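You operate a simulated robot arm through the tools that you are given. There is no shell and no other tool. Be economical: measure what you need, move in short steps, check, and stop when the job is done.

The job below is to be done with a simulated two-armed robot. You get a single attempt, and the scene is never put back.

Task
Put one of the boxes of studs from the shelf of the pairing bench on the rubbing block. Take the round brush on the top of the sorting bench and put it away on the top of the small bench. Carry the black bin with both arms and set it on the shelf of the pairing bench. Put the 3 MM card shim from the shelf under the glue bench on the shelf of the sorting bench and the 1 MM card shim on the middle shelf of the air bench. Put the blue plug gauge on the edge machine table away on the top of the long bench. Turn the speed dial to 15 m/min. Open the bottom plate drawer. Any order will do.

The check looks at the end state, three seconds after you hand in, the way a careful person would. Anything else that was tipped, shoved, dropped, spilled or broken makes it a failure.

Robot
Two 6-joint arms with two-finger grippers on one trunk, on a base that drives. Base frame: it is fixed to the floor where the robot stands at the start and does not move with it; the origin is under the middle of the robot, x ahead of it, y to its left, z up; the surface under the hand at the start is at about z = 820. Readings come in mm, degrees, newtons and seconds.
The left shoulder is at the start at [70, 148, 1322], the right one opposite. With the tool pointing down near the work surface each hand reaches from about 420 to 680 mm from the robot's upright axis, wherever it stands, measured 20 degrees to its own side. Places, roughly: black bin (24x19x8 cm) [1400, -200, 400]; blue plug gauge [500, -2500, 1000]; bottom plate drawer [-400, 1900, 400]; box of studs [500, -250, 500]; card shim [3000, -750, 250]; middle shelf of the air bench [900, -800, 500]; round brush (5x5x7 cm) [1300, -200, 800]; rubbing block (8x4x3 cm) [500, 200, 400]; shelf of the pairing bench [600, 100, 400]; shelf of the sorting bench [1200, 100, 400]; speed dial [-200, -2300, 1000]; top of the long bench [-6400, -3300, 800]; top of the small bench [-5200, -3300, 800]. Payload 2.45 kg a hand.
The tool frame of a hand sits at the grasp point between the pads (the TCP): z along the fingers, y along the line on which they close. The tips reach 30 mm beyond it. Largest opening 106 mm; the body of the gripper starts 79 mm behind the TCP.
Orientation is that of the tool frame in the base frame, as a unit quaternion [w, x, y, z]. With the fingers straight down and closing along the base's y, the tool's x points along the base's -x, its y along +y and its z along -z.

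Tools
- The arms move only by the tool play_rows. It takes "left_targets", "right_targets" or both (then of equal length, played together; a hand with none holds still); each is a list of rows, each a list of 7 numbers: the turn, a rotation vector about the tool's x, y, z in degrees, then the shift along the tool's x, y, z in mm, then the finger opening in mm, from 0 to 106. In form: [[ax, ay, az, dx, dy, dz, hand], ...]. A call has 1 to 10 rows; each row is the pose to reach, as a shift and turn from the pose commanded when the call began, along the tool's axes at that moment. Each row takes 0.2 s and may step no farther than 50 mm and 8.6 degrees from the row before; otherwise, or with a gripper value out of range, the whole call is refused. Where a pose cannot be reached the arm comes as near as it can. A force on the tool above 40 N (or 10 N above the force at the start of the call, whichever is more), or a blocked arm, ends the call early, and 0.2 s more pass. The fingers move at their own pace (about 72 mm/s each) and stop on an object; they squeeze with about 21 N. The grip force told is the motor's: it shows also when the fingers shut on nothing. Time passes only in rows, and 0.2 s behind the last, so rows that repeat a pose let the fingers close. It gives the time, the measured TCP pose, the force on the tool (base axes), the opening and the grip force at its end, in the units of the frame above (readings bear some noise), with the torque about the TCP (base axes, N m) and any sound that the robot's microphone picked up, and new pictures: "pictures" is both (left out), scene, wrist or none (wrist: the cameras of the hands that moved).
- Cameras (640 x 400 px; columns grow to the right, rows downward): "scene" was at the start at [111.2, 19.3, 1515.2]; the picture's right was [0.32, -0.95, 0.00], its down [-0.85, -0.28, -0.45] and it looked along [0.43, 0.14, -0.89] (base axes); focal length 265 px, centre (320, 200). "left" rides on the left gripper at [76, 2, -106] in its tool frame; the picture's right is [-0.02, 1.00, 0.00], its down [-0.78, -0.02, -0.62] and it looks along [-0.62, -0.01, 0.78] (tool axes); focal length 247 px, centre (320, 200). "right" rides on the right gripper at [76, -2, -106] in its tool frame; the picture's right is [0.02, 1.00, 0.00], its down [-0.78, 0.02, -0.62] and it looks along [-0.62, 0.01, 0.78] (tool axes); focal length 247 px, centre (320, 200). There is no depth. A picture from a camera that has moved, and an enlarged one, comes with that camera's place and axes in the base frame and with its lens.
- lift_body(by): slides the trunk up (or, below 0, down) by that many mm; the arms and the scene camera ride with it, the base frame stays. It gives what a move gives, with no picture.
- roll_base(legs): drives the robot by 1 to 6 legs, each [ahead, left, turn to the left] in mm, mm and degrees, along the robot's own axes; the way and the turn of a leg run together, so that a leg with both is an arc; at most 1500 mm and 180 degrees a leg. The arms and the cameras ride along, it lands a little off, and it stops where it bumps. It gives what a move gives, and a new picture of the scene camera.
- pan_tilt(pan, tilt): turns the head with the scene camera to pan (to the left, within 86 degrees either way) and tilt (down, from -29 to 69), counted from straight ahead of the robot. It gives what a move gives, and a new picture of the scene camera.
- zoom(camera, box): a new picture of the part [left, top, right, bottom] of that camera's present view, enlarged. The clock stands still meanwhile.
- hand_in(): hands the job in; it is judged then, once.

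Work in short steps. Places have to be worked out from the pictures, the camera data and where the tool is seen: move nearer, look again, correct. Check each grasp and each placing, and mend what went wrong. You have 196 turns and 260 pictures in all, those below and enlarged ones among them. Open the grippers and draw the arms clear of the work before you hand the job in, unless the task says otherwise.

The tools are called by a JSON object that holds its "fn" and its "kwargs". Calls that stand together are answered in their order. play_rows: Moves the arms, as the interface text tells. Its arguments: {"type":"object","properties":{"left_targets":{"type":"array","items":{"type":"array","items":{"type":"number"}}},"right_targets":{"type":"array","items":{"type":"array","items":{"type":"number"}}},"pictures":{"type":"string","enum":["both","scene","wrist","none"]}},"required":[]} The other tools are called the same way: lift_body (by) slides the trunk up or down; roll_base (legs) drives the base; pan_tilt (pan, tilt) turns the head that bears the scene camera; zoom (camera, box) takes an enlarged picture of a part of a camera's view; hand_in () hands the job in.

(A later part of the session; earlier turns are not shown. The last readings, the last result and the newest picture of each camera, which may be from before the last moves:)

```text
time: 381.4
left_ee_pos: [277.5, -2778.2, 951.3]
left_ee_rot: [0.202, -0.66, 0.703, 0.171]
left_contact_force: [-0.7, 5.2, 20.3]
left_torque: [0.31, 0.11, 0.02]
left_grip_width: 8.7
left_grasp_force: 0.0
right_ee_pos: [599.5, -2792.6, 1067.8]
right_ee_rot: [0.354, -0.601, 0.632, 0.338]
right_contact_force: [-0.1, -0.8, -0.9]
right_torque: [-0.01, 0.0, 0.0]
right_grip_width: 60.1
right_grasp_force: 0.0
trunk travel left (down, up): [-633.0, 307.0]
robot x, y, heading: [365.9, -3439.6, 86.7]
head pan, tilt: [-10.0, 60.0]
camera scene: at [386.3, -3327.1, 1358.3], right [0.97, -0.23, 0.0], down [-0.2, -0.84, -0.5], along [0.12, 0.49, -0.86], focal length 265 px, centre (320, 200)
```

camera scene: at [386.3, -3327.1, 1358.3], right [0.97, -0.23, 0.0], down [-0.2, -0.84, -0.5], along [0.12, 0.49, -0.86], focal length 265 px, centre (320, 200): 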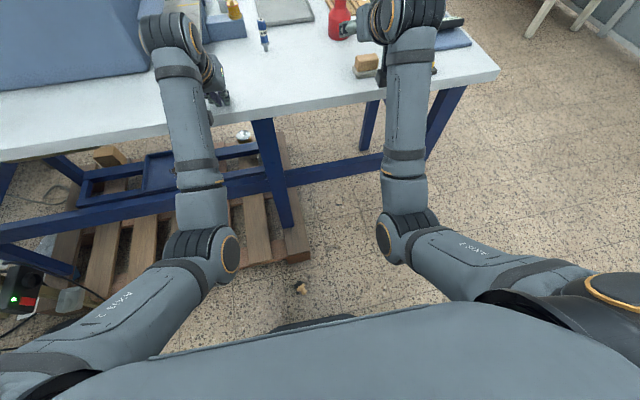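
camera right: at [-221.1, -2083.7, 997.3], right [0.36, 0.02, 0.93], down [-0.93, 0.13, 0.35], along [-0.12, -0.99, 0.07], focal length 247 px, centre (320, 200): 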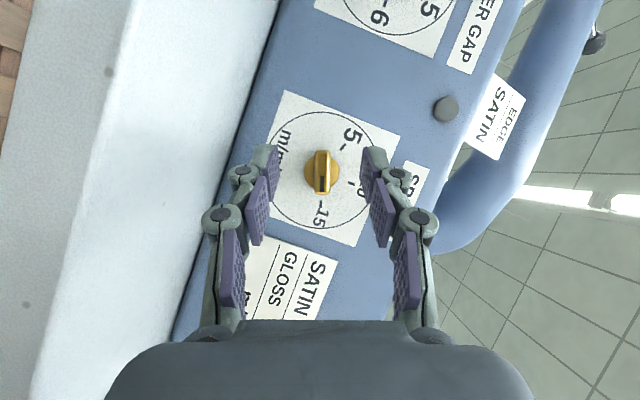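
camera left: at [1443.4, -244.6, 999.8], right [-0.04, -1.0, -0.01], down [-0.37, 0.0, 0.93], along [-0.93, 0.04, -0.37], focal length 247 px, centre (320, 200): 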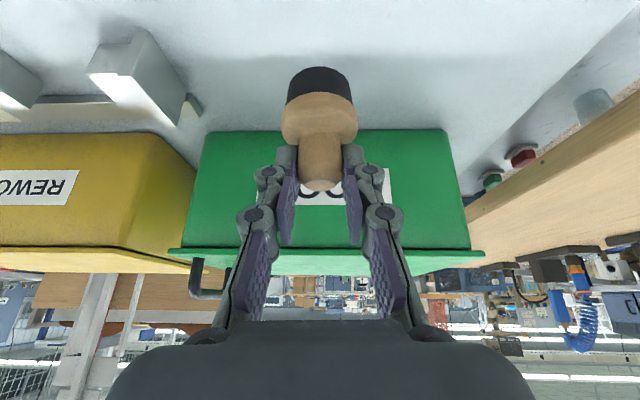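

The brush fell on the floor at ≈(361,−3021); I'll pick it up again. The gauge still stands at ≈(414,−2552). I back off, shift right, and lower the trunk toward the floor.

{"fn": "roll_base", "kwargs": {"legs": [[-185, 0, 3.3], [0, -140, 0]]}}

{"fn": "lift_body", "kwargs": {"by": -400}}

{"fn": "pan_tilt", "kwargs": {"pan": 0, "tilt": 60}}

{"fn": "zoom", "kwargs": {"camera": "scene", "box": [200, 80, 360, 200]}}

```text
time: 382.2
left_ee_pos: [273.8, -2790.4, 954.8]
left_ee_rot: [0.207, -0.661, 0.699, 0.177]
left_contact_force: [0.5, -0.6, 0.1]
left_torque: [-0.01, 0.0, 0.0]
left_grip_width: 9.9
left_grasp_force: 0.1
right_ee_pos: [596.1, -2805.4, 1067.8]
right_ee_rot: [0.354, -0.602, 0.631, 0.339]
right_contact_force: [0.0, -0.2, -0.3]
right_torque: [0.0, -0.01, 0.02]
right_grip_width: 60.0
right_grasp_force: 0.0
trunk travel left (down, up): [-633.0, 307.0]
robot x, y, heading: [361.9, -3450.5, 86.9]
head pan, tilt: [-10.0, 60.0]
stopped in leg 1: the force on the tool passed its limit at 44 N (the readings are from after the stop); the commanded pose is now the measured one
camera scene: at [384.7, -3340.3, 1358.0], right [0.97, -0.23, 0.0], down [-0.2, -0.84, -0.5], along [0.11, 0.49, -0.87], focal length 265 px, centre (320, 200)
```

scene: 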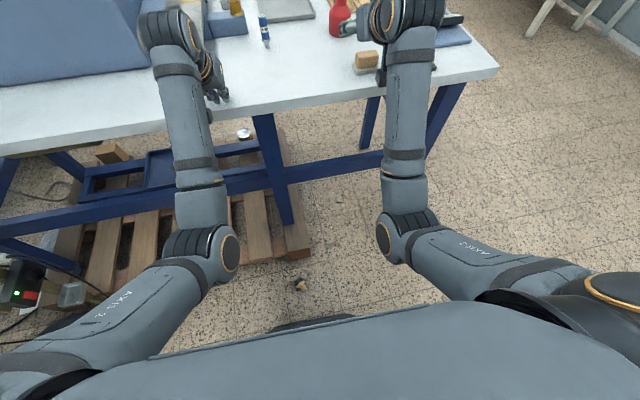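

```text
time: 382.9
left_ee_pos: [272.5, -2786.3, 950.4]
left_ee_rot: [0.218, -0.659, 0.695, 0.187]
left_contact_force: [-0.6, -7.9, 13.1]
left_torque: [-0.17, 0.19, 0.1]
left_grip_width: 8.3
left_grasp_force: 0.0
right_ee_pos: [595.0, -2807.2, 1049.6]
right_ee_rot: [0.354, -0.602, 0.631, 0.338]
right_contact_force: [0.2, -0.8, 0.9]
right_torque: [0.01, 0.02, 0.0]
right_grip_width: 60.2
right_grasp_force: 0.1
trunk travel left (down, up): [-616.0, 324.0]
robot x, y, heading: [366.3, -3453.3, 87.0]
head pan, tilt: [-10.0, 60.0]
stopped: the force on the tool passed its limit at 50 N (the readings are from after the stop); the commanded pose is now the measured one
```

```text
time: 383.6
left_ee_pos: [271.5, -2787.2, 950.1]
left_ee_rot: [0.218, -0.658, 0.696, 0.187]
left_contact_force: [-1.4, 2.2, 19.2]
left_torque: [0.19, 0.21, 0.0]
left_grip_width: 8.9
left_grasp_force: 0.0
right_ee_pos: [595.1, -2807.6, 1050.5]
right_ee_rot: [0.353, -0.603, 0.63, 0.339]
right_contact_force: [0.4, 0.4, -0.2]
right_torque: [0.0, -0.01, 0.01]
right_grip_width: 60.1
right_grasp_force: 0.1
trunk travel left (down, up): [-616.0, 324.0]
robot x, y, heading: [366.0, -3453.8, 86.7]
head pan, tilt: [0.0, 60.0]
camera scene: at [373.2, -3340.1, 1341.3], right [1.0, -0.05, 0.0], down [-0.05, -0.86, -0.5], along [0.03, 0.5, -0.86], focal length 265 px, centre (320, 200)
```

scene: 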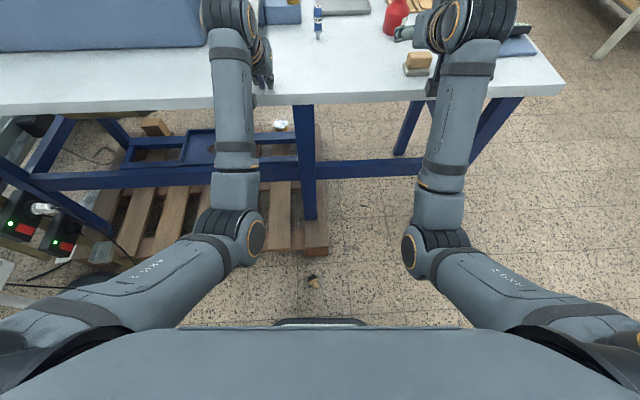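

```text
3.33 times, centred on (280, 140) of scene
camera zoom: at [373.2, -3340.1, 1341.3], right [1.0, -0.05, 0.0], down [-0.05, -0.86, -0.5], along [0.03, 0.5, -0.86], focal length 884 px, centre (453, 400)
```

zoom: 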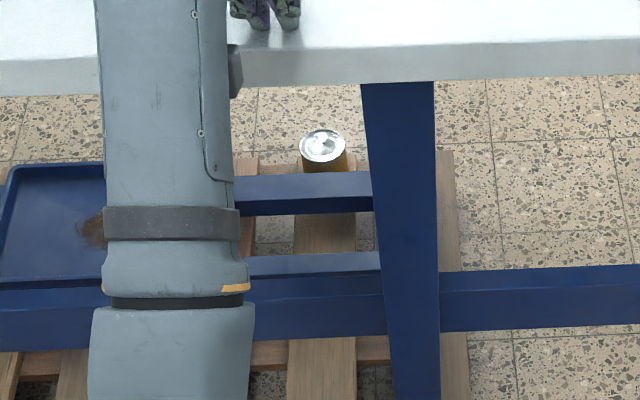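

The left hand still rests on the table edge. Raise the trunk 60 first, then back off.

{"fn": "lift_body", "kwargs": {"by": 70}}

{"fn": "roll_base", "kwargs": {"legs": [[-170, 0, 3.2], [0, -140, 0]]}}

```text
time: 384.7
left_ee_pos: [272.1, -2786.6, 1016.2]
left_ee_rot: [0.216, -0.659, 0.696, 0.185]
left_contact_force: [-0.7, 0.3, -0.6]
left_torque: [-0.01, -0.01, 0.01]
left_grip_width: 10.0
left_grasp_force: 0.1
right_ee_pos: [594.9, -2805.3, 1119.2]
right_ee_rot: [0.353, -0.602, 0.631, 0.338]
right_contact_force: [-0.4, 0.4, 0.4]
right_torque: [-0.02, 0.01, 0.0]
right_grip_width: 59.9
right_grasp_force: 0.1
trunk travel left (down, up): [-686.0, 254.0]
robot x, y, heading: [366.0, -3456.1, 87.0]
head pan, tilt: [0.0, 60.0]
```

```text
time: 387.1
left_ee_pos: [372.3, -2961.8, 1015.8]
left_ee_rot: [0.21, -0.677, 0.679, 0.191]
left_contact_force: [0.8, 0.0, -0.1]
left_torque: [0.01, 0.0, 0.03]
left_grip_width: 10.1
left_grasp_force: 0.1
right_ee_pos: [696.2, -2965.7, 1119.5]
right_ee_rot: [-0.344, 0.619, -0.616, -0.346]
right_contact_force: [-0.6, 0.1, -0.3]
right_torque: [-0.01, 0.02, 0.01]
right_grip_width: 59.9
right_grasp_force: 0.0
trunk travel left (down, up): [-686.0, 254.0]
robot x, y, heading: [499.4, -3620.9, 89.8]
head pan, tilt: [0.0, 60.0]
camera scene: at [501.6, -3507.8, 1410.9], right [1.0, 0.0, 0.0], down [0.0, -0.87, -0.5], along [0.0, 0.5, -0.87], focal length 265 px, centre (320, 200)
```

scene: 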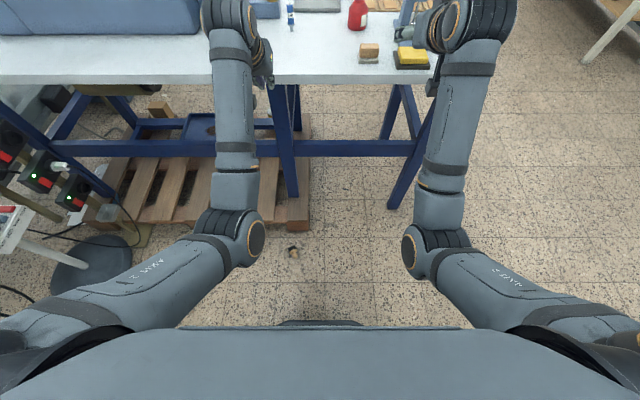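

The brush lies at ≈(361,−3040), 580 ahead and 138 left of the robot — right under the left arm. I lower the trunk fully and look.

{"fn": "lift_body", "kwargs": {"by": -400}}

{"fn": "lift_body", "kwargs": {"by": -280}}

{"fn": "play_rows", "kwargs": {"left_targets": [[0, 7, 0, 20, 0, -10, 80], [0, 14, 0, 40, 0, -20, 80], [0, 21, 0, 60, 0, -30, 80], [0, 28, 0, 70, 0, -40, 80]], "pictures": "wrist"}}

```text
time: 390.9
left_ee_pos: [372.9, -2963.9, 616.7]
left_ee_rot: [0.21, -0.677, 0.679, 0.191]
left_contact_force: [0.0, 0.0, 0.5]
left_torque: [0.0, 0.0, 0.02]
left_grip_width: 10.0
left_grasp_force: 0.1
right_ee_pos: [696.6, -2965.7, 718.9]
right_ee_rot: [-0.344, 0.619, -0.615, -0.347]
right_contact_force: [0.2, 0.0, 0.8]
right_torque: [-0.02, 0.02, 0.02]
right_grip_width: 60.1
right_grasp_force: 0.0
trunk travel left (down, up): [-286.0, 654.0]
robot x, y, heading: [500.7, -3623.0, 89.9]
head pan, tilt: [0.0, 60.0]
```

```text
time: 393.7
left_ee_pos: [373.6, -2962.8, 337.0]
left_ee_rot: [0.211, -0.676, 0.679, 0.191]
left_contact_force: [-0.1, 0.5, 0.0]
left_torque: [0.03, 0.04, -0.02]
left_grip_width: 9.8
left_grasp_force: 0.2
right_ee_pos: [697.2, -2967.1, 438.3]
right_ee_rot: [-0.344, 0.618, -0.616, -0.346]
right_contact_force: [0.3, -0.2, 0.9]
right_torque: [-0.03, -0.02, 0.0]
right_grip_width: 60.1
right_grasp_force: 0.1
trunk travel left (down, up): [-6.0, 934.0]
robot x, y, heading: [502.7, -3626.4, 90.0]
head pan, tilt: [0.0, 60.0]
```

```text
time: 394.7
left_ee_pos: [388.0, -2999.9, 294.8]
left_ee_rot: [0.039, -0.704, 0.709, 0.021]
left_contact_force: [-0.6, 1.2, 0.5]
left_torque: [-0.02, -0.01, 0.02]
left_grip_width: 79.8
left_grasp_force: 0.0
left hand out of reach, approached as far as the arm can: row 3, 4
right_ee_pos: [697.4, -2965.9, 438.8]
right_ee_rot: [-0.344, 0.619, -0.615, -0.347]
right_contact_force: [-0.2, -0.1, -0.8]
right_torque: [-0.03, 0.01, 0.0]
right_grip_width: 60.0
right_grasp_force: 0.2
trunk travel left (down, up): [-6.0, 934.0]
robot x, y, heading: [499.0, -3622.2, 89.8]
head pan, tilt: [0.0, 60.0]
camera left: at [383.4, -3086.0, 394.7], right [-1.0, 0.03, -0.02], down [0.01, 0.73, 0.69], along [0.04, 0.69, -0.73], focal length 247 px, centre (320, 200)
```

left: 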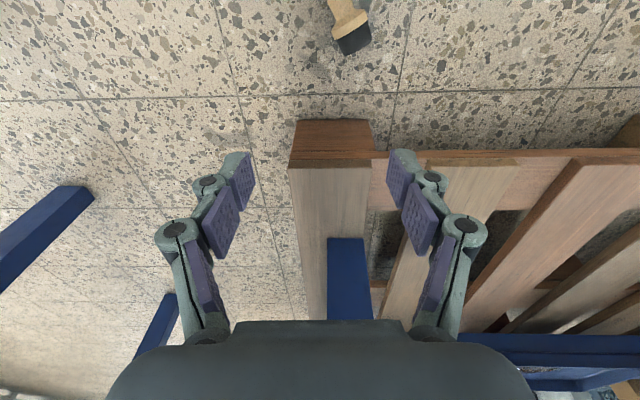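

The brush lies with its bristles pointing away from me. To be able to set it upright later I need the hand reversed (camera on the far side), so I roll the left hand 180° about its axis, starting with +85°.

{"fn": "play_rows", "kwargs": {"left_targets": [[0, 0, 8.5, 0, 0, 0, 80], [0, 0, 17, 0, 0, 0, 80], [0, 0, 25.5, 0, 0, 0, 80], [0, 0, 34, 0, 0, 0, 80], [0, 0, 42.5, 0, 0, 0, 80], [0, 0, 51, 0, 0, 0, 80], [0, 0, 59.5, 0, 0, 0, 80], [0, 0, 68, 0, 0, 0, 80], [0, 0, 76.5, 0, 0, 0, 80], [0, 0, 85, 0, 0, 0, 80]], "pictures": "none"}}

{"fn": "play_rows", "kwargs": {"left_targets": [[0, 0, 8.5, 0, 0, 0, 80], [0, 0, 17, 0, 0, 0, 80], [0, 0, 25.5, 0, 0, 0, 80], [0, 0, 34, 0, 0, 0, 80], [0, 0, 42.5, 0, 0, 0, 80], [0, 0, 51, 0, 0, 0, 80], [0, 0, 59.5, 0, 0, 0, 80], [0, 0, 68, 0, 0, 0, 80], [0, 0, 76.5, 0, 0, 0, 80], [0, 0, 85, 0, 0, 0, 80]], "pictures": "wrist"}}

```text
time: 396.9
left_ee_pos: [385.8, -2997.9, 294.2]
left_ee_rot: [0.016, -0.037, 0.998, 0.044]
left_contact_force: [0.1, 0.1, -0.1]
left_torque: [-0.01, -0.01, -0.02]
left_grip_width: 80.0
left_grasp_force: 0.0
right_ee_pos: [697.5, -2965.3, 438.9]
right_ee_rot: [-0.344, 0.618, -0.616, -0.347]
right_contact_force: [0.1, 0.9, 0.1]
right_torque: [-0.01, -0.03, 0.02]
right_grip_width: 60.4
right_grasp_force: 0.1
trunk travel left (down, up): [-6.0, 934.0]
robot x, y, heading: [497.4, -3623.1, 90.1]
head pan, tilt: [0.0, 60.0]
```

```text
time: 399.1
left_ee_pos: [386.0, -2999.5, 294.4]
left_ee_rot: [-0.018, 0.646, 0.762, 0.042]
left_contact_force: [-0.7, -0.6, 0.4]
left_torque: [0.01, 0.01, 0.01]
left_grip_width: 80.3
left_grasp_force: 0.1
right_ee_pos: [697.8, -2966.5, 438.6]
right_ee_rot: [-0.344, 0.619, -0.615, -0.347]
right_contact_force: [-0.8, -0.4, -0.7]
right_torque: [0.0, 0.0, 0.04]
right_grip_width: 60.2
right_grasp_force: 0.1
trunk travel left (down, up): [-6.0, 934.0]
robot x, y, heading: [501.0, -3626.7, 89.9]
head pan, tilt: [0.0, 60.0]
camera left: at [373.0, -2934.0, 407.1], right [0.99, 0.14, 0.04], down [0.09, -0.83, 0.55], along [0.11, -0.54, -0.83], focal length 247 px, centre (320, 200)
```

left: 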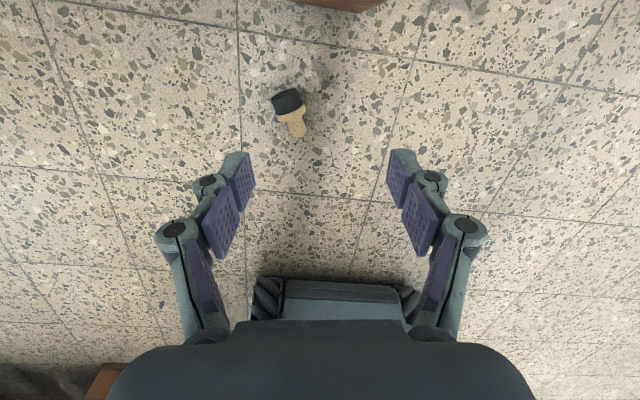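

The 180° roll works. The right sequence is: grip in the normal roll, then roll 180° (bristles then point to me), then pitch to horizontal so the bristles face down with the camera on top. I roll back now.

{"fn": "play_rows", "kwargs": {"left_targets": [[0, 0, -8.5, 0, 0, 0, 60], [0, 0, -17, 0, 0, 0, 60], [0, 0, -25.5, 0, 0, 0, 60], [0, 0, -34, 0, 0, 0, 60], [0, 0, -42.5, 0, 0, 0, 60], [0, 0, -51, 0, 0, 0, 60], [0, 0, -59.5, 0, 0, 0, 60], [0, 0, -68, 0, 0, 0, 60], [0, 0, -76.5, 0, 0, 0, 60], [0, 0, -85, 0, 0, 0, 60]], "pictures": "none"}}

{"fn": "play_rows", "kwargs": {"left_targets": [[0, 0, -8.5, 0, 0, 0, 60], [0, 0, -17, 0, 0, 0, 60], [0, 0, -25.5, 0, 0, 0, 60], [0, 0, -34, 0, 0, 0, 60], [0, 0, -42.5, 0, 0, 0, 60], [0, 0, -51, 0, 0, 0, 60], [0, 0, -59.5, 0, 0, 0, 60], [0, 0, -68, 0, 0, 0, 60], [0, 0, -76.5, 0, 0, 0, 60], [0, 0, -85, 0, 0, 0, 60]], "pictures": "none"}}

```text
time: 401.3
left_ee_pos: [385.1, -2999.1, 292.8]
left_ee_rot: [0.015, -0.04, 0.998, 0.043]
left_contact_force: [0.3, 0.2, -0.1]
left_torque: [-0.01, -0.01, 0.03]
left_grip_width: 60.0
left_grasp_force: 0.0
right_ee_pos: [697.9, -2965.9, 438.6]
right_ee_rot: [-0.344, 0.619, -0.615, -0.347]
right_contact_force: [0.6, -0.2, -0.7]
right_torque: [0.02, 0.02, 0.05]
right_grip_width: 60.1
right_grasp_force: 0.0
trunk travel left (down, up): [-6.0, 934.0]
robot x, y, heading: [500.8, -3624.1, 90.1]
head pan, tilt: [0.0, 60.0]
```

```text
time: 403.5
left_ee_pos: [385.1, -2998.8, 294.0]
left_ee_rot: [0.041, -0.704, 0.709, 0.021]
left_contact_force: [-0.7, 0.6, 0.1]
left_torque: [0.01, -0.04, 0.03]
left_grip_width: 60.1
left_grasp_force: 0.0
right_ee_pos: [697.8, -2964.7, 439.6]
right_ee_rot: [-0.344, 0.619, -0.616, -0.347]
right_contact_force: [0.0, 0.0, 0.5]
right_torque: [-0.03, -0.03, -0.01]
right_grip_width: 59.8
right_grasp_force: 0.0
trunk travel left (down, up): [-6.0, 934.0]
robot x, y, heading: [499.4, -3627.4, 90.0]
head pan, tilt: [0.0, 60.0]
```

Roll restored. I yaw −19° to align with the brush and go down over its handle to z≈110.

{"fn": "play_rows", "kwargs": {"left_targets": [[0, 0, -4, 14, 4, 36, 60], [0, 0, -8, 28, 8, 72, 60], [0, 0, -12, 42, 13, 107, 60], [0, 0, -16, 56, 17, 143, 60], [0, 0, -19, 70, 21, 178, 60]], "pictures": "wrist"}}

```text
time: 404.7
left_ee_pos: [369.1, -3040.8, 130.6]
left_ee_rot: [-0.055, 0.81, -0.583, -0.026]
left_contact_force: [-0.1, 0.4, 0.2]
left_torque: [0.0, -0.03, 0.01]
left_grip_width: 59.7
left_grasp_force: 0.1
right_ee_pos: [699.2, -2967.1, 445.2]
right_ee_rot: [-0.343, 0.617, -0.615, -0.352]
right_contact_force: [-0.2, 1.6, -0.5]
right_torque: [-0.03, -0.01, 0.01]
right_grip_width: 59.9
right_grasp_force: 0.0
trunk travel left (down, up): [-6.0, 934.0]
robot x, y, heading: [501.9, -3624.2, 90.0]
head pan, tilt: [0.0, 60.0]
camera left: at [390.4, -3125.6, 228.0], right [-0.95, -0.29, -0.06], down [-0.25, 0.67, 0.7], along [-0.17, 0.68, -0.71], focal length 247 px, centre (320, 200)
```

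left: 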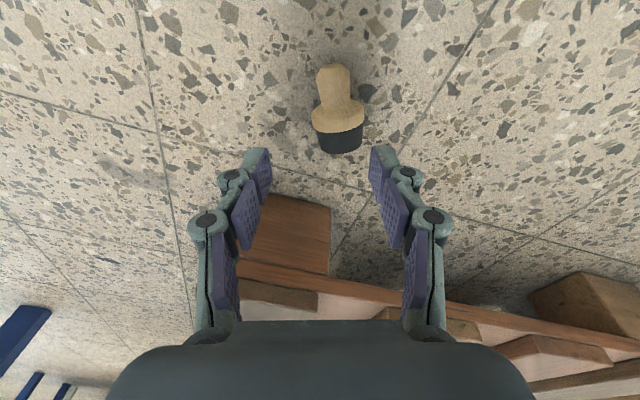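

The left arm's elbow probably touches the floor (robot pushed up slightly). I lift the hand, and reposition the robot to (703,−3611) heading 108.5° so the brush is farther out and in line.

{"fn": "play_rows", "kwargs": {"left_targets": [[0, 0, 0, 0, 0, -40, 60], [0, 0, 0, 0, 0, -80, 60], [0, 0, 0, 0, 0, -110, 60]], "pictures": "none"}}

{"fn": "roll_base", "kwargs": {"legs": [[13, -201, 0], [0, 0, 18.5]]}}

{"fn": "zoom", "kwargs": {"camera": "left", "box": [0, 0, 640, 400]}}

```text
time: 405.5
left_ee_pos: [367.8, -3061.1, 215.6]
left_ee_rot: [-0.043, 0.811, -0.583, -0.013]
left_contact_force: [0.6, 0.4, 0.1]
left_torque: [-0.02, -0.03, 0.0]
left_grip_width: 59.8
left_grasp_force: 0.2
right_ee_pos: [696.8, -2966.1, 435.9]
right_ee_rot: [-0.344, 0.618, -0.615, -0.347]
right_contact_force: [-0.6, 0.6, -0.6]
right_torque: [0.01, 0.02, 0.0]
right_grip_width: 60.0
right_grasp_force: 0.1
trunk travel left (down, up): [-6.0, 934.0]
robot x, y, heading: [499.7, -3626.0, 89.8]
head pan, tilt: [0.0, 60.0]
```

```text
time: 408.2
left_ee_pos: [397.1, -3117.3, 220.9]
left_ee_rot: [-0.04, 0.893, -0.448, -0.022]
left_contact_force: [0.3, -0.2, 0.1]
left_torque: [0.0, 0.02, -0.03]
left_grip_width: 60.3
left_grasp_force: 0.1
right_ee_pos: [681.7, -2924.1, 439.0]
right_ee_rot: [-0.284, 0.709, -0.509, -0.397]
right_contact_force: [-0.3, 0.1, -0.8]
right_torque: [0.0, 0.0, -0.01]
right_grip_width: 60.2
right_grasp_force: 0.0
trunk travel left (down, up): [-6.0, 934.0]
robot x, y, heading: [704.5, -3610.1, 108.1]
head pan, tilt: [0.0, 60.0]
camera scene: at [667.0, -3501.8, 730.9], right [0.95, 0.31, 0.0], down [0.27, -0.82, -0.5], along [-0.16, 0.47, -0.87], focal length 265 px, centre (320, 200)
```

scene: 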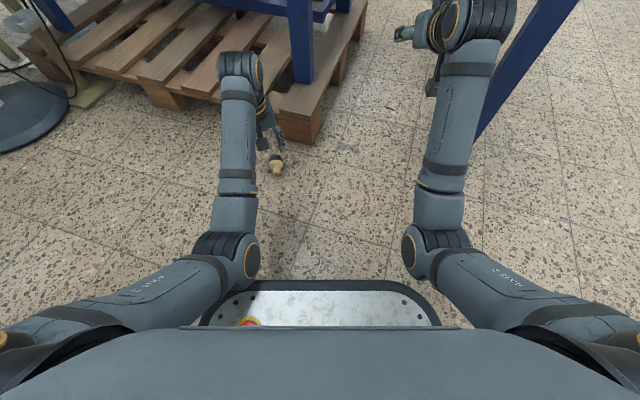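

```text
1.00 times, centred on (320, 200) of left (not enlarged: the box is as wide or as high as the picture)
camera zoom: at [442.3, -3190.3, 320.8], right [-0.81, -0.58, -0.05], down [-0.45, 0.58, 0.68], along [-0.36, 0.57, -0.73], focal length 247 px, centre (320, 200)
```

zoom: 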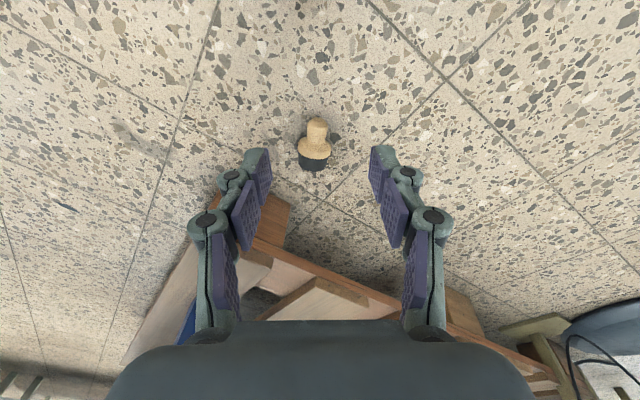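

Brush handle at ≈(371,−3057), axis now nearly in line. I go down to z≈80 with an 8° yaw fix.

{"fn": "play_rows", "kwargs": {"left_targets": [[0, 0, 2, -12, -1, 37, 60], [0, 0, 4, -24, -2, 74, 60], [0, 0, 6, -36, -3, 110, 60], [0, 0, 8, -48, -4.5, 145, 60]], "pictures": "wrist"}}

```text
time: 409.2
left_ee_pos: [370.3, -3062.5, 79.5]
left_ee_rot: [-0.04, 0.86, -0.509, -0.024]
left_contact_force: [0.5, -0.2, 0.4]
left_torque: [0.03, -0.01, -0.02]
left_grip_width: 60.2
left_grasp_force: 0.1
right_ee_pos: [681.4, -2925.4, 437.6]
right_ee_rot: [-0.284, 0.709, -0.509, -0.397]
right_contact_force: [0.2, -0.3, -0.7]
right_torque: [0.0, 0.05, 0.01]
right_grip_width: 59.8
right_grasp_force: 0.1
trunk travel left (down, up): [-6.0, 934.0]
robot x, y, heading: [702.9, -3611.1, 108.3]
head pan, tilt: [0.0, 60.0]
camera left: at [406.9, -3140.9, 179.8], right [-0.89, -0.46, -0.04], down [-0.36, 0.63, 0.68], along [-0.29, 0.62, -0.73], focal length 247 px, centre (320, 200)
```

left: 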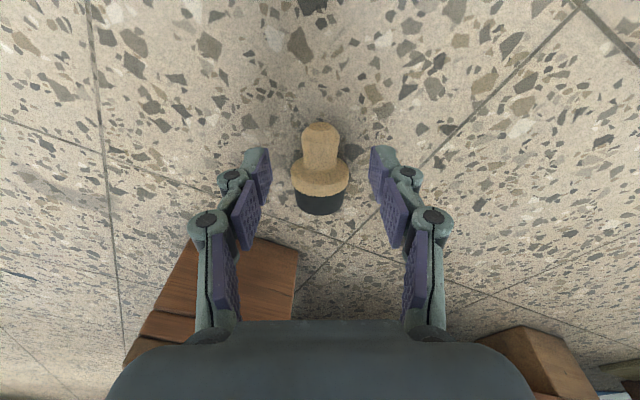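

Well aligned. Down 44 mm and close on the handle.

{"fn": "play_rows", "kwargs": {"left_targets": [[0, 0, 0, -3, 0, 22, 60], [0, 0, 0, -4, 0, 44, 60], [0, 0, 0, -4, 0, 44, 35], [0, 0, 0, -4, 0, 44, 10], [0, 0, 0, -4, 0, 44, 10], [0, 0, 0, -4, 0, 44, 10]], "pictures": "wrist"}}

```text
time: 410.6
left_ee_pos: [370.5, -3056.1, 36.0]
left_ee_rot: [-0.038, 0.86, -0.509, -0.024]
left_contact_force: [-1.4, -0.2, 0.2]
left_torque: [0.0, -0.01, 0.0]
left_grip_width: 24.5
left_grasp_force: 20.7
right_ee_pos: [681.4, -2925.0, 438.5]
right_ee_rot: [-0.285, 0.709, -0.51, -0.397]
right_contact_force: [0.2, 0.0, -0.6]
right_torque: [-0.01, -0.01, -0.02]
right_grip_width: 59.9
right_grasp_force: 0.1
trunk travel left (down, up): [-6.0, 934.0]
robot x, y, heading: [703.1, -3616.5, 108.1]
head pan, tilt: [0.0, 60.0]
camera left: at [406.0, -3134.3, 135.6], right [-0.89, -0.46, -0.04], down [-0.36, 0.63, 0.68], along [-0.29, 0.62, -0.73], focal length 247 px, centre (320, 200)
```

left: 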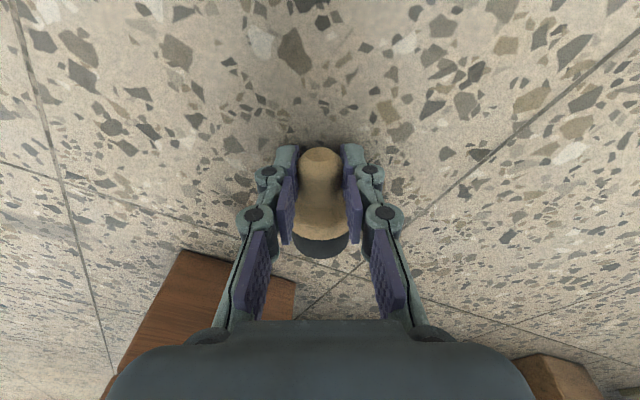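

Gripped. I lift the hand, then raise the trunk 400.

{"fn": "play_rows", "kwargs": {"left_targets": [[0, 0, 0, 0, 0, -45, 10], [0, 0, 0, 0, 0, -90, 10], [0, 0, 0, 0, 0, -130, 10]], "pictures": "wrist"}}

{"fn": "lift_body", "kwargs": {"by": 400}}

```text
time: 411.4
left_ee_pos: [372.9, -3070.4, 166.9]
left_ee_rot: [-0.038, 0.86, -0.509, -0.024]
left_contact_force: [0.5, 0.4, -1.3]
left_torque: [-0.01, -0.01, -0.01]
left_grip_width: 24.2
left_grasp_force: 20.9
right_ee_pos: [681.6, -2923.5, 440.5]
right_ee_rot: [-0.284, 0.709, -0.509, -0.397]
right_contact_force: [-0.5, 0.8, -0.6]
right_torque: [-0.01, 0.01, -0.02]
right_grip_width: 60.1
right_grasp_force: 0.0
trunk travel left (down, up): [-6.0, 934.0]
robot x, y, heading: [702.8, -3610.5, 108.1]
head pan, tilt: [0.0, 60.0]
camera left: at [408.7, -3147.5, 267.1], right [-0.89, -0.46, -0.04], down [-0.36, 0.64, 0.68], along [-0.29, 0.62, -0.73], focal length 247 px, centre (320, 200)
```

left: 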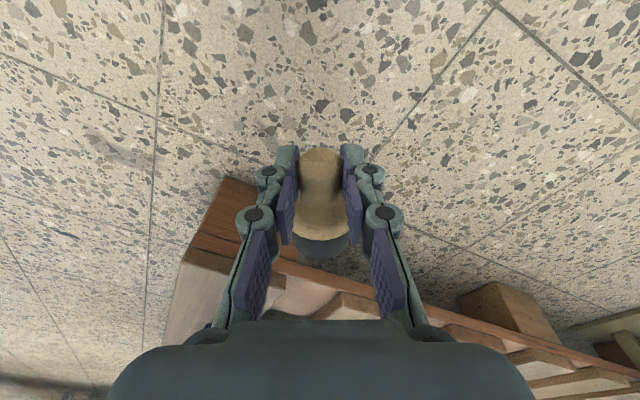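

```text
time: 415.2
left_ee_pos: [372.4, -3068.8, 566.8]
left_ee_rot: [-0.038, 0.86, -0.509, -0.025]
left_contact_force: [0.3, -0.1, -0.5]
left_torque: [0.01, -0.08, -0.03]
left_grip_width: 24.5
left_grasp_force: 21.4
right_ee_pos: [681.0, -2925.1, 839.1]
right_ee_rot: [-0.285, 0.709, -0.509, -0.397]
right_contact_force: [0.4, -0.4, -0.3]
right_torque: [0.01, 0.01, 0.02]
right_grip_width: 60.1
right_grasp_force: 0.1
trunk travel left (down, up): [-406.0, 534.0]
robot x, y, heading: [702.7, -3611.5, 108.1]
head pan, tilt: [0.0, 60.0]
```

Brush held. I retract the left hand, raise the trunk, and go to stand behind the gauge (heading 90°), right hand toward it.

{"fn": "play_rows", "kwargs": {"left_targets": [[0, 0, 0, 40, 7, 0, 10], [0, 0, 0, 80, 15, 0, 10], [0, 0, 0, 120, 22, 0, 10], [0, 0, 0, 160, 30, 0, 10]], "pictures": "none"}}

{"fn": "lift_body", "kwargs": {"by": 170}}

{"fn": "roll_base", "kwargs": {"legs": [[0, 0, -18.1], [0, 470, 0]]}}

{"fn": "zoom", "kwargs": {"camera": "right", "box": [0, 0, 640, 400]}}

```text
time: 416.4
left_ee_pos: [373.3, -3235.9, 552.5]
left_ee_rot: [0.0, 0.861, -0.504, -0.069]
left_contact_force: [-0.4, 0.4, -0.7]
left_torque: [-0.03, 0.03, 0.02]
left_grip_width: 24.3
left_grasp_force: 21.1
right_ee_pos: [680.1, -2924.6, 838.1]
right_ee_rot: [-0.283, 0.709, -0.508, -0.398]
right_contact_force: [-0.2, 0.0, 0.1]
right_torque: [0.0, 0.0, -0.01]
right_grip_width: 60.2
right_grasp_force: 0.0
trunk travel left (down, up): [-406.0, 534.0]
robot x, y, heading: [701.2, -3611.8, 108.3]
head pan, tilt: [0.0, 60.0]
stopped in row 4 (left hand): the arm was blocked; the commanded pose is now the measured one
```

```text
time: 418.3
left_ee_pos: [374.6, -3235.2, 723.6]
left_ee_rot: [0.0, 0.861, -0.504, -0.068]
left_contact_force: [0.2, -0.3, -0.7]
left_torque: [0.0, -0.02, 0.02]
left_grip_width: 24.3
left_grasp_force: 21.1
right_ee_pos: [682.2, -2924.6, 1008.8]
right_ee_rot: [-0.285, 0.708, -0.51, -0.397]
right_contact_force: [-0.1, -0.9, -0.5]
right_torque: [0.0, 0.01, 0.03]
right_grip_width: 60.0
right_grasp_force: 0.2
trunk travel left (down, up): [-576.0, 364.0]
robot x, y, heading: [703.0, -3611.8, 108.2]
head pan, tilt: [0.0, 60.0]
```

```text
time: 422.1
left_ee_pos: [37.4, -3156.1, 722.5]
left_ee_rot: [-0.011, 0.773, -0.63, -0.067]
left_contact_force: [-0.1, 0.0, -0.4]
left_torque: [-0.03, -0.04, 0.01]
left_grip_width: 24.4
left_grasp_force: 21.3
right_ee_pos: [422.5, -2953.0, 1008.7]
right_ee_rot: [-0.342, 0.623, -0.611, -0.349]
right_contact_force: [0.1, 1.1, 0.0]
right_torque: [0.02, -0.01, -0.02]
right_grip_width: 60.1
right_grasp_force: 0.1
trunk travel left (down, up): [-576.0, 364.0]
robot x, y, heading: [235.0, -3613.1, 90.6]
head pan, tilt: [0.0, 60.0]
camera scene: at [235.3, -3497.7, 1300.9], right [1.0, 0.01, 0.0], down [0.01, -0.87, -0.5], along [0.0, 0.5, -0.87], focal length 265 px, centre (320, 200)
```

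scene: 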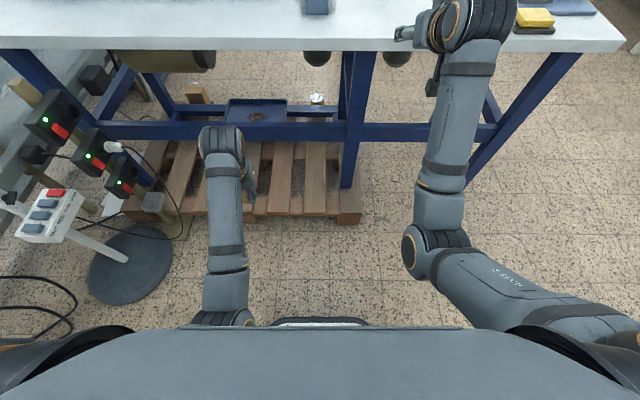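

```text
1.00 times, centred on (320, 200) of right (not enlarged: the box is as wide or as high as the picture)
camera zoom: at [426.0, -3082.4, 999.1], right [-1.0, -0.03, -0.02], down [-0.01, -0.12, 0.99], along [-0.03, 0.99, 0.12], focal length 247 px, centre (320, 200)
```

zoom: 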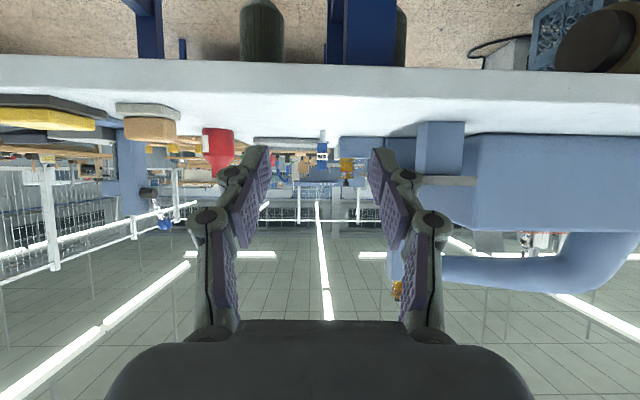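

Gauge triangulates to ≈(410,−2566), base z≈918, ~75 mm tall. I drive ahead 200 and extend the right arm most of the rest, then look.

{"fn": "roll_base", "kwargs": {"legs": [[200, 0, -0.6]]}}

{"fn": "play_rows", "kwargs": {"right_targets": [[0, 0, 0, -10, 4, 30, 50], [0, 0, 0, -20, 8, 60, 50], [0, 0, 0, -30, 12, 90, 50]], "pictures": "wrist"}}

```text
time: 423.7
left_ee_pos: [44.5, -2952.7, 722.0]
left_ee_rot: [-0.012, 0.767, -0.637, -0.067]
left_contact_force: [0.1, -0.1, 0.0]
left_torque: [-0.04, 0.0, 0.0]
left_grip_width: 24.5
left_grasp_force: 20.9
right_ee_pos: [435.1, -2758.3, 1007.7]
right_ee_rot: [0.345, -0.617, 0.617, 0.346]
right_contact_force: [-0.3, -0.1, -0.2]
right_torque: [-0.02, 0.01, -0.02]
right_grip_width: 59.9
right_grasp_force: 0.0
trunk travel left (down, up): [-576.0, 364.0]
robot x, y, heading: [235.2, -3416.3, 89.6]
head pan, tilt: [0.0, 60.0]
camera scene: at [237.7, -3298.6, 1300.8], right [1.0, -0.01, 0.0], down [-0.01, -0.87, -0.5], along [0.0, 0.5, -0.87], focal length 265 px, centre (320, 200)
```

scene: 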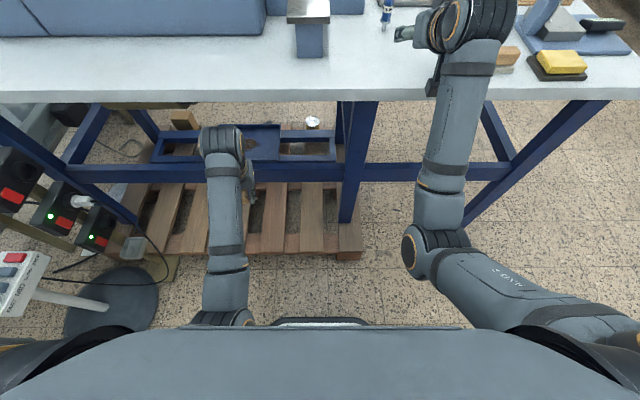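

```text
time: 424.5
left_ee_pos: [45.4, -2953.0, 722.2]
left_ee_rot: [-0.011, 0.768, -0.637, -0.069]
left_contact_force: [0.0, 0.2, -1.0]
left_torque: [-0.02, -0.01, 0.0]
left_grip_width: 24.4
left_grasp_force: 21.1
right_ee_pos: [422.9, -2661.8, 985.1]
right_ee_rot: [-0.345, 0.617, -0.617, -0.346]
right_contact_force: [-0.4, 0.8, -0.6]
right_torque: [-0.01, -0.01, 0.0]
right_grip_width: 49.7
right_grasp_force: 0.1
trunk travel left (down, up): [-576.0, 364.0]
robot x, y, heading: [234.7, -3419.8, 89.3]
head pan, tilt: [0.0, 60.0]
camera right: at [423.9, -2791.4, 976.1], right [-1.0, -0.01, -0.02], down [-0.02, -0.12, 0.99], along [-0.01, 0.99, 0.12], focal length 247 px, centre (320, 200)
```

right: 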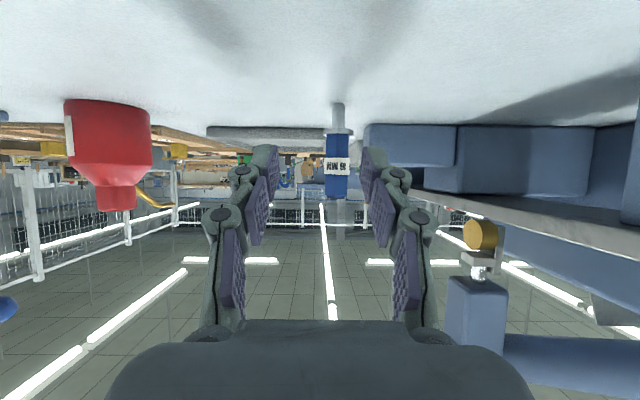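

Gauge (pin below, blue barrel z 941–999, Ø≈21) is at (409,−2567). I move in and close on the barrel.

{"fn": "play_rows", "kwargs": {"right_targets": [[0, 0, 0, -5, 14, 15, 50], [0, 0, 0, -19, 14, 48, 50], [0, 0, 0, -32, 14, 80, 50]], "pictures": "wrist"}}

```text
time: 425.3
left_ee_pos: [44.4, -2954.0, 722.1]
left_ee_rot: [-0.011, 0.768, -0.637, -0.068]
left_contact_force: [-0.3, -0.1, -0.9]
left_torque: [0.0, -0.03, 0.01]
left_grip_width: 24.5
left_grasp_force: 21.3
right_ee_pos: [408.7, -2576.8, 972.6]
right_ee_rot: [-0.345, 0.617, -0.617, -0.347]
right_contact_force: [0.5, 0.0, -0.5]
right_torque: [0.01, 0.0, 0.01]
right_grip_width: 49.7
right_grasp_force: 0.0
trunk travel left (down, up): [-576.0, 364.0]
robot x, y, heading: [234.1, -3413.9, 89.7]
head pan, tilt: [0.0, 60.0]
camera right: at [408.9, -2707.9, 962.5], right [-1.0, -0.01, -0.02], down [-0.02, -0.12, 0.99], along [-0.01, 0.99, 0.12], focal length 247 px, centre (320, 200)
```

right: 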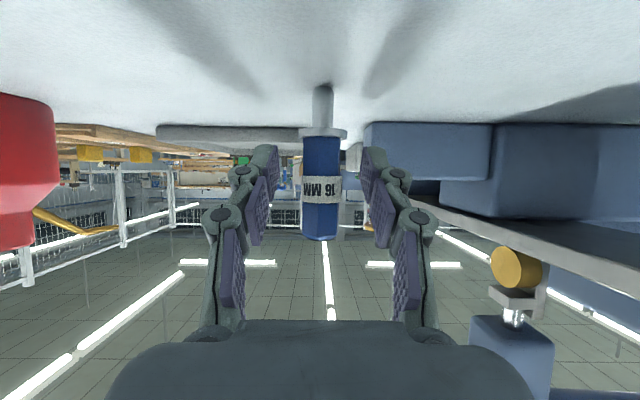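

Centred. Close and lift.

{"fn": "play_rows", "kwargs": {"right_targets": [[0, 0, 0, 0, 0, 0, 30], [0, 0, 0, 0, 0, 0, 5], [0, 0, 0, 0, 0, 0, 5], [0, 0, 0, 0, 0, 0, 5], [0, 0, 0, -26, 0, -15, 5], [0, 0, 0, -60, 0, -36, 5], [0, 0, 0, -60, 0, -36, 5]], "pictures": "wrist"}}

```text
time: 426.9
left_ee_pos: [46.4, -2953.8, 724.0]
left_ee_rot: [-0.011, 0.768, -0.637, -0.067]
left_contact_force: [-0.5, 0.7, -0.8]
left_torque: [-0.06, 0.01, 0.02]
left_grip_width: 24.2
left_grasp_force: 20.8
right_ee_pos: [408.3, -2579.2, 1040.4]
right_ee_rot: [0.345, -0.616, 0.617, 0.346]
right_contact_force: [0.2, 0.3, -0.8]
right_torque: [0.02, 0.04, 0.01]
right_grip_width: 19.4
right_grasp_force: 20.5
trunk travel left (down, up): [-576.0, 364.0]
robot x, y, heading: [236.5, -3419.7, 89.4]
head pan, tilt: [0.0, 60.0]
camera right: at [409.7, -2709.2, 1030.9], right [-1.0, -0.01, -0.02], down [-0.02, -0.12, 0.99], along [-0.01, 0.99, 0.12], focal length 247 px, centre (320, 200)
```

right: 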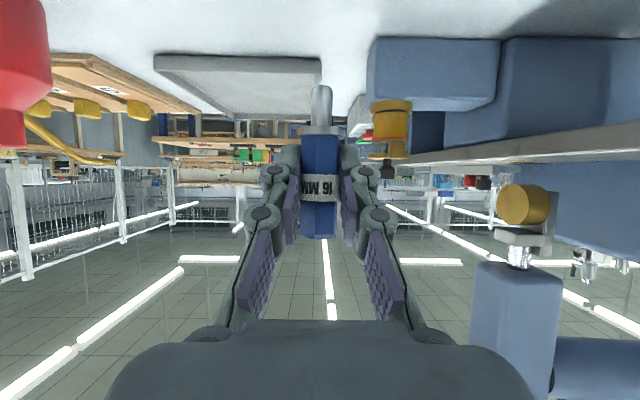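

Gauge held (19.4 mm). I back off, pull the right arm in, and look to the left for the way to the far benches.

{"fn": "roll_base", "kwargs": {"legs": [[-200, 0, 0.4]]}}

{"fn": "play_rows", "kwargs": {"right_targets": [[0, 0, 0, 20, 0, -35, 5], [0, 0, 0, 41, 0, -69, 5]], "pictures": "none"}}

{"fn": "pan_tilt", "kwargs": {"pan": 86, "tilt": 22}}

```text
time: 428.5
left_ee_pos: [39.2, -3157.8, 723.3]
left_ee_rot: [-0.011, 0.772, -0.632, -0.068]
left_contact_force: [0.7, 0.3, -0.8]
left_torque: [-0.03, 0.04, -0.04]
left_grip_width: 24.2
left_grasp_force: 21.2
right_ee_pos: [396.1, -2779.5, 1041.9]
right_ee_rot: [-0.343, 0.621, -0.613, -0.349]
right_contact_force: [0.2, -0.5, -0.4]
right_torque: [-0.02, 0.0, 0.02]
right_grip_width: 19.2
right_grasp_force: 21.2
trunk travel left (down, up): [-576.0, 364.0]
robot x, y, heading: [236.5, -3618.5, 90.3]
head pan, tilt: [0.0, 60.0]
camera scene: at [235.8, -3500.7, 1300.9], right [1.0, 0.01, 0.0], down [0.0, -0.87, -0.5], along [0.0, 0.5, -0.87], focal length 265 px, centre (320, 200)
```

scene: 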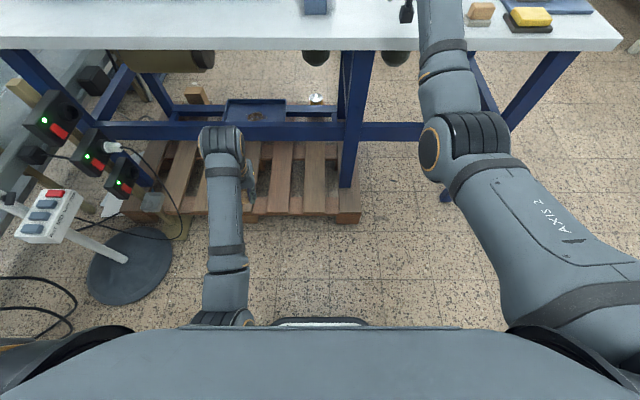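

```text
time: 429.1
left_ee_pos: [38.6, -3158.8, 722.7]
left_ee_rot: [-0.012, 0.772, -0.631, -0.068]
left_contact_force: [0.0, 0.0, -0.2]
left_torque: [-0.01, -0.03, 0.02]
left_grip_width: 24.1
left_grasp_force: 21.3
right_ee_pos: [396.1, -2861.0, 1042.2]
right_ee_rot: [-0.343, 0.621, -0.612, -0.349]
right_contact_force: [-0.3, -0.1, -0.3]
right_torque: [0.01, 0.01, -0.01]
right_grip_width: 19.6
right_grasp_force: 20.9
trunk travel left (down, up): [-576.0, 364.0]
robot x, y, heading: [233.5, -3618.8, 90.3]
head pan, tilt: [0.0, 60.0]
```

```text
time: 430.7
left_ee_pos: [39.0, -3157.3, 723.8]
left_ee_rot: [-0.011, 0.773, -0.631, -0.067]
left_contact_force: [-0.9, 0.0, -0.5]
left_torque: [0.0, 0.01, 0.0]
left_grip_width: 24.5
left_grasp_force: 20.7
right_ee_pos: [396.4, -2859.1, 1041.2]
right_ee_rot: [-0.343, 0.621, -0.613, -0.348]
right_contact_force: [0.1, 0.2, -1.3]
right_torque: [-0.01, 0.02, 0.03]
right_grip_width: 19.0
right_grasp_force: 20.9
trunk travel left (down, up): [-576.0, 364.0]
robot x, y, heading: [239.3, -3616.1, 90.0]
head pan, tilt: [85.9, 22.0]
camera scene: at [143.6, -3560.7, 1355.8], right [0.07, 1.0, 0.0], down [0.37, -0.03, -0.93], along [-0.93, 0.06, -0.37], focal length 265 px, centre (320, 200)
```

scene: 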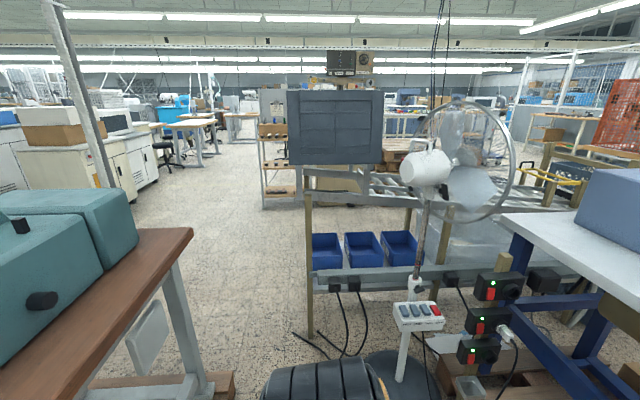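

The corridor straight west is too narrow (conveyor post vs. pallet). I go back east and turn to face west, then look south for a way round the teal-machine bench.

{"fn": "roll_base", "kwargs": {"legs": [[-60, -760, 0], [0, 0, 90]]}}

{"fn": "pan_tilt", "kwargs": {"pan": 50, "tilt": 22}}

```text
time: 438.6
left_ee_pos: [536.3, -3841.5, 723.5]
left_ee_rot: [0.039, 0.995, 0.078, -0.056]
left_contact_force: [0.6, -0.3, -0.8]
left_torque: [0.03, -0.03, 0.04]
left_grip_width: 24.4
left_grasp_force: 20.4
right_ee_pos: [255.2, -3472.4, 1041.9]
right_ee_rot: [-0.008, 0.873, -0.014, -0.488]
right_contact_force: [-0.3, -0.1, 0.0]
right_torque: [-0.03, -0.02, 0.0]
right_grip_width: 17.5
right_grasp_force: 20.6
trunk travel left (down, up): [-576.0, 364.0]
robot x, y, heading: [1001.3, -3667.3, 177.7]
head pan, tilt: [85.9, 22.0]
camera scene: at [944.3, -3756.7, 1355.8], right [-0.99, 0.11, 0.0], down [0.04, 0.37, -0.93], along [-0.1, -0.92, -0.37], focal length 265 px, centre (320, 200)
```

scene: 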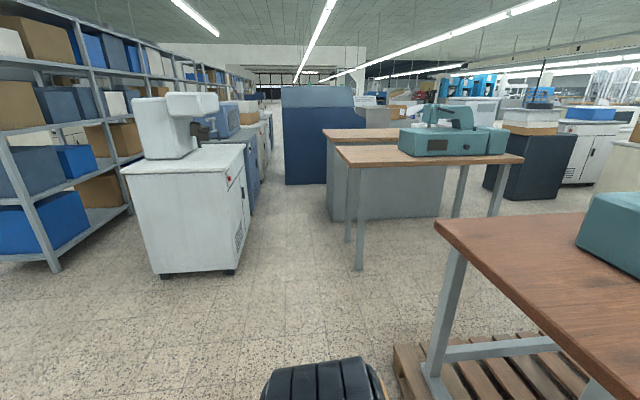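

```text
time: 439.6
left_ee_pos: [535.8, -3842.5, 723.0]
left_ee_rot: [0.039, 0.995, 0.077, -0.057]
left_contact_force: [-0.6, -0.2, -0.7]
left_torque: [-0.03, -0.03, 0.01]
left_grip_width: 24.2
left_grasp_force: 20.9
right_ee_pos: [253.7, -3470.9, 1042.4]
right_ee_rot: [-0.007, 0.873, -0.013, -0.488]
right_contact_force: [0.2, 0.0, -0.1]
right_torque: [-0.01, 0.0, 0.0]
right_grip_width: 17.5
right_grasp_force: 20.9
trunk travel left (down, up): [-576.0, 364.0]
robot x, y, heading: [1003.2, -3664.3, 177.9]
head pan, tilt: [50.0, 22.0]
camera scene: at [892.1, -3733.2, 1355.8], right [-0.74, 0.67, 0.0], down [0.25, 0.28, -0.93], along [-0.62, -0.69, -0.37], focal length 265 px, centre (320, 200)
```

scene: 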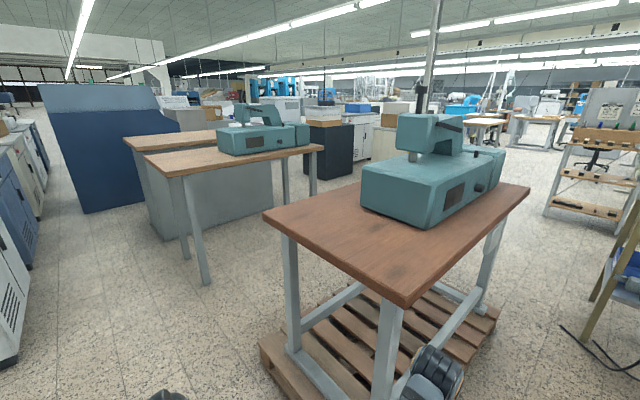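

There is a ~740 mm wide aisle south of the pallet bench (y −4790…−5530). I back east, strafe south to y≈−5160, then look along it.

{"fn": "roll_base", "kwargs": {"legs": [[-520, 0, 2.2], [0, 748, 0], [0, 748, 0]]}}

{"fn": "pan_tilt", "kwargs": {"pan": 0, "tilt": 25}}

```text
time: 449.9
left_ee_pos: [1034.9, -5359.5, 722.9]
left_ee_rot: [0.04, 0.994, 0.087, -0.056]
left_contact_force: [0.0, -0.8, -1.2]
left_torque: [-0.04, -0.03, 0.0]
left_grip_width: 24.3
left_grasp_force: 21.3
right_ee_pos: [745.6, -4995.3, 1042.2]
right_ee_rot: [-0.002, 0.873, -0.005, -0.489]
right_contact_force: [-0.6, 0.0, -0.1]
right_torque: [0.01, -0.01, -0.02]
right_grip_width: 17.7
right_grasp_force: 21.3
trunk travel left (down, up): [-576.0, 364.0]
robot x, y, heading: [1500.1, -5174.2, 178.9]
head pan, tilt: [50.0, 22.0]
camera scene: at [1389.5, -5244.8, 1355.8], right [-0.75, 0.66, 0.0], down [0.25, 0.28, -0.93], along [-0.61, -0.7, -0.38], focal length 265 px, centre (320, 200)
```

scene: 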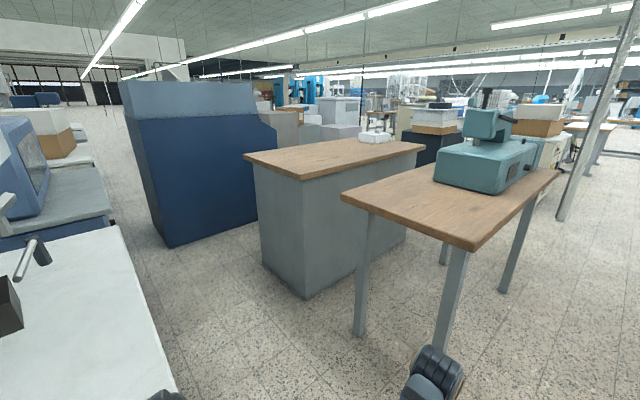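

```text
time: 451.1
left_ee_pos: [1035.4, -5360.0, 722.8]
left_ee_rot: [0.04, 0.994, 0.087, -0.057]
left_contact_force: [-0.6, -0.4, -0.7]
left_torque: [0.01, -0.01, -0.02]
left_grip_width: 24.1
left_grasp_force: 20.7
right_ee_pos: [747.3, -4995.5, 1041.0]
right_ee_rot: [-0.002, 0.873, -0.005, -0.488]
right_contact_force: [1.0, -0.7, -1.2]
right_torque: [-0.03, 0.0, 0.02]
right_grip_width: 17.4
right_grasp_force: 21.4
trunk travel left (down, up): [-576.0, 364.0]
robot x, y, heading: [1499.9, -5174.7, 178.9]
head pan, tilt: [0.0, 25.0]
camera scene: at [1358.4, -5172.8, 1350.9], right [0.02, 1.0, 0.0], down [0.42, -0.01, -0.91], along [-0.91, 0.02, -0.42], focal length 265 px, centre (320, 200)
```

scene: 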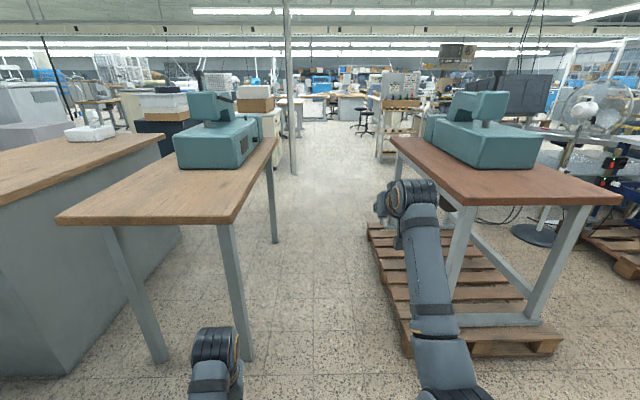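

The aisle is 856 wide; I centre at y≈−5100 and drive west 3000.

{"fn": "roll_base", "kwargs": {"legs": [[0, -75, 1.1], [1500, 0, 0], [1500, 0, 0]]}}

```text
time: 466.3
left_ee_pos: [-1972.6, -5347.6, 722.4]
left_ee_rot: [0.041, 0.991, 0.116, -0.055]
left_contact_force: [-0.2, -0.1, -0.8]
left_torque: [-0.05, -0.02, 0.0]
left_grip_width: 24.2
left_grasp_force: 21.3
right_ee_pos: [-2281.3, -5000.5, 1041.4]
right_ee_rot: [0.012, 0.872, 0.021, -0.488]
right_contact_force: [0.6, 0.0, -0.8]
right_torque: [-0.02, 0.0, 0.0]
right_grip_width: 17.6
right_grasp_force: 20.7
trunk travel left (down, up): [-576.0, 364.0]
robot x, y, heading: [-1519.9, -5138.2, -177.6]
head pan, tilt: [0.0, 25.0]
camera scene: at [-1660.8, -5141.3, 1350.9], right [-0.04, 1.0, 0.0], down [0.42, 0.02, -0.91], along [-0.91, -0.04, -0.42], focal length 265 px, centre (320, 200)
```

scene: 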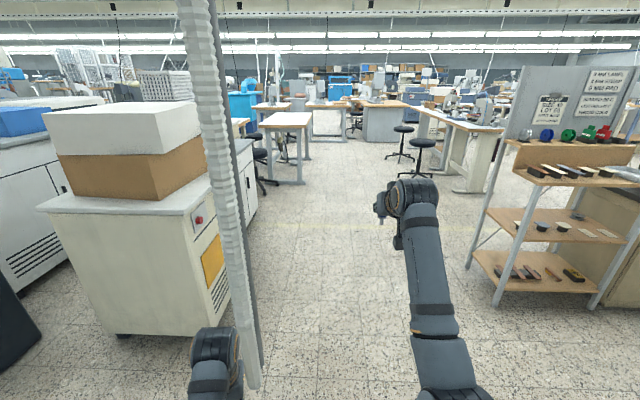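

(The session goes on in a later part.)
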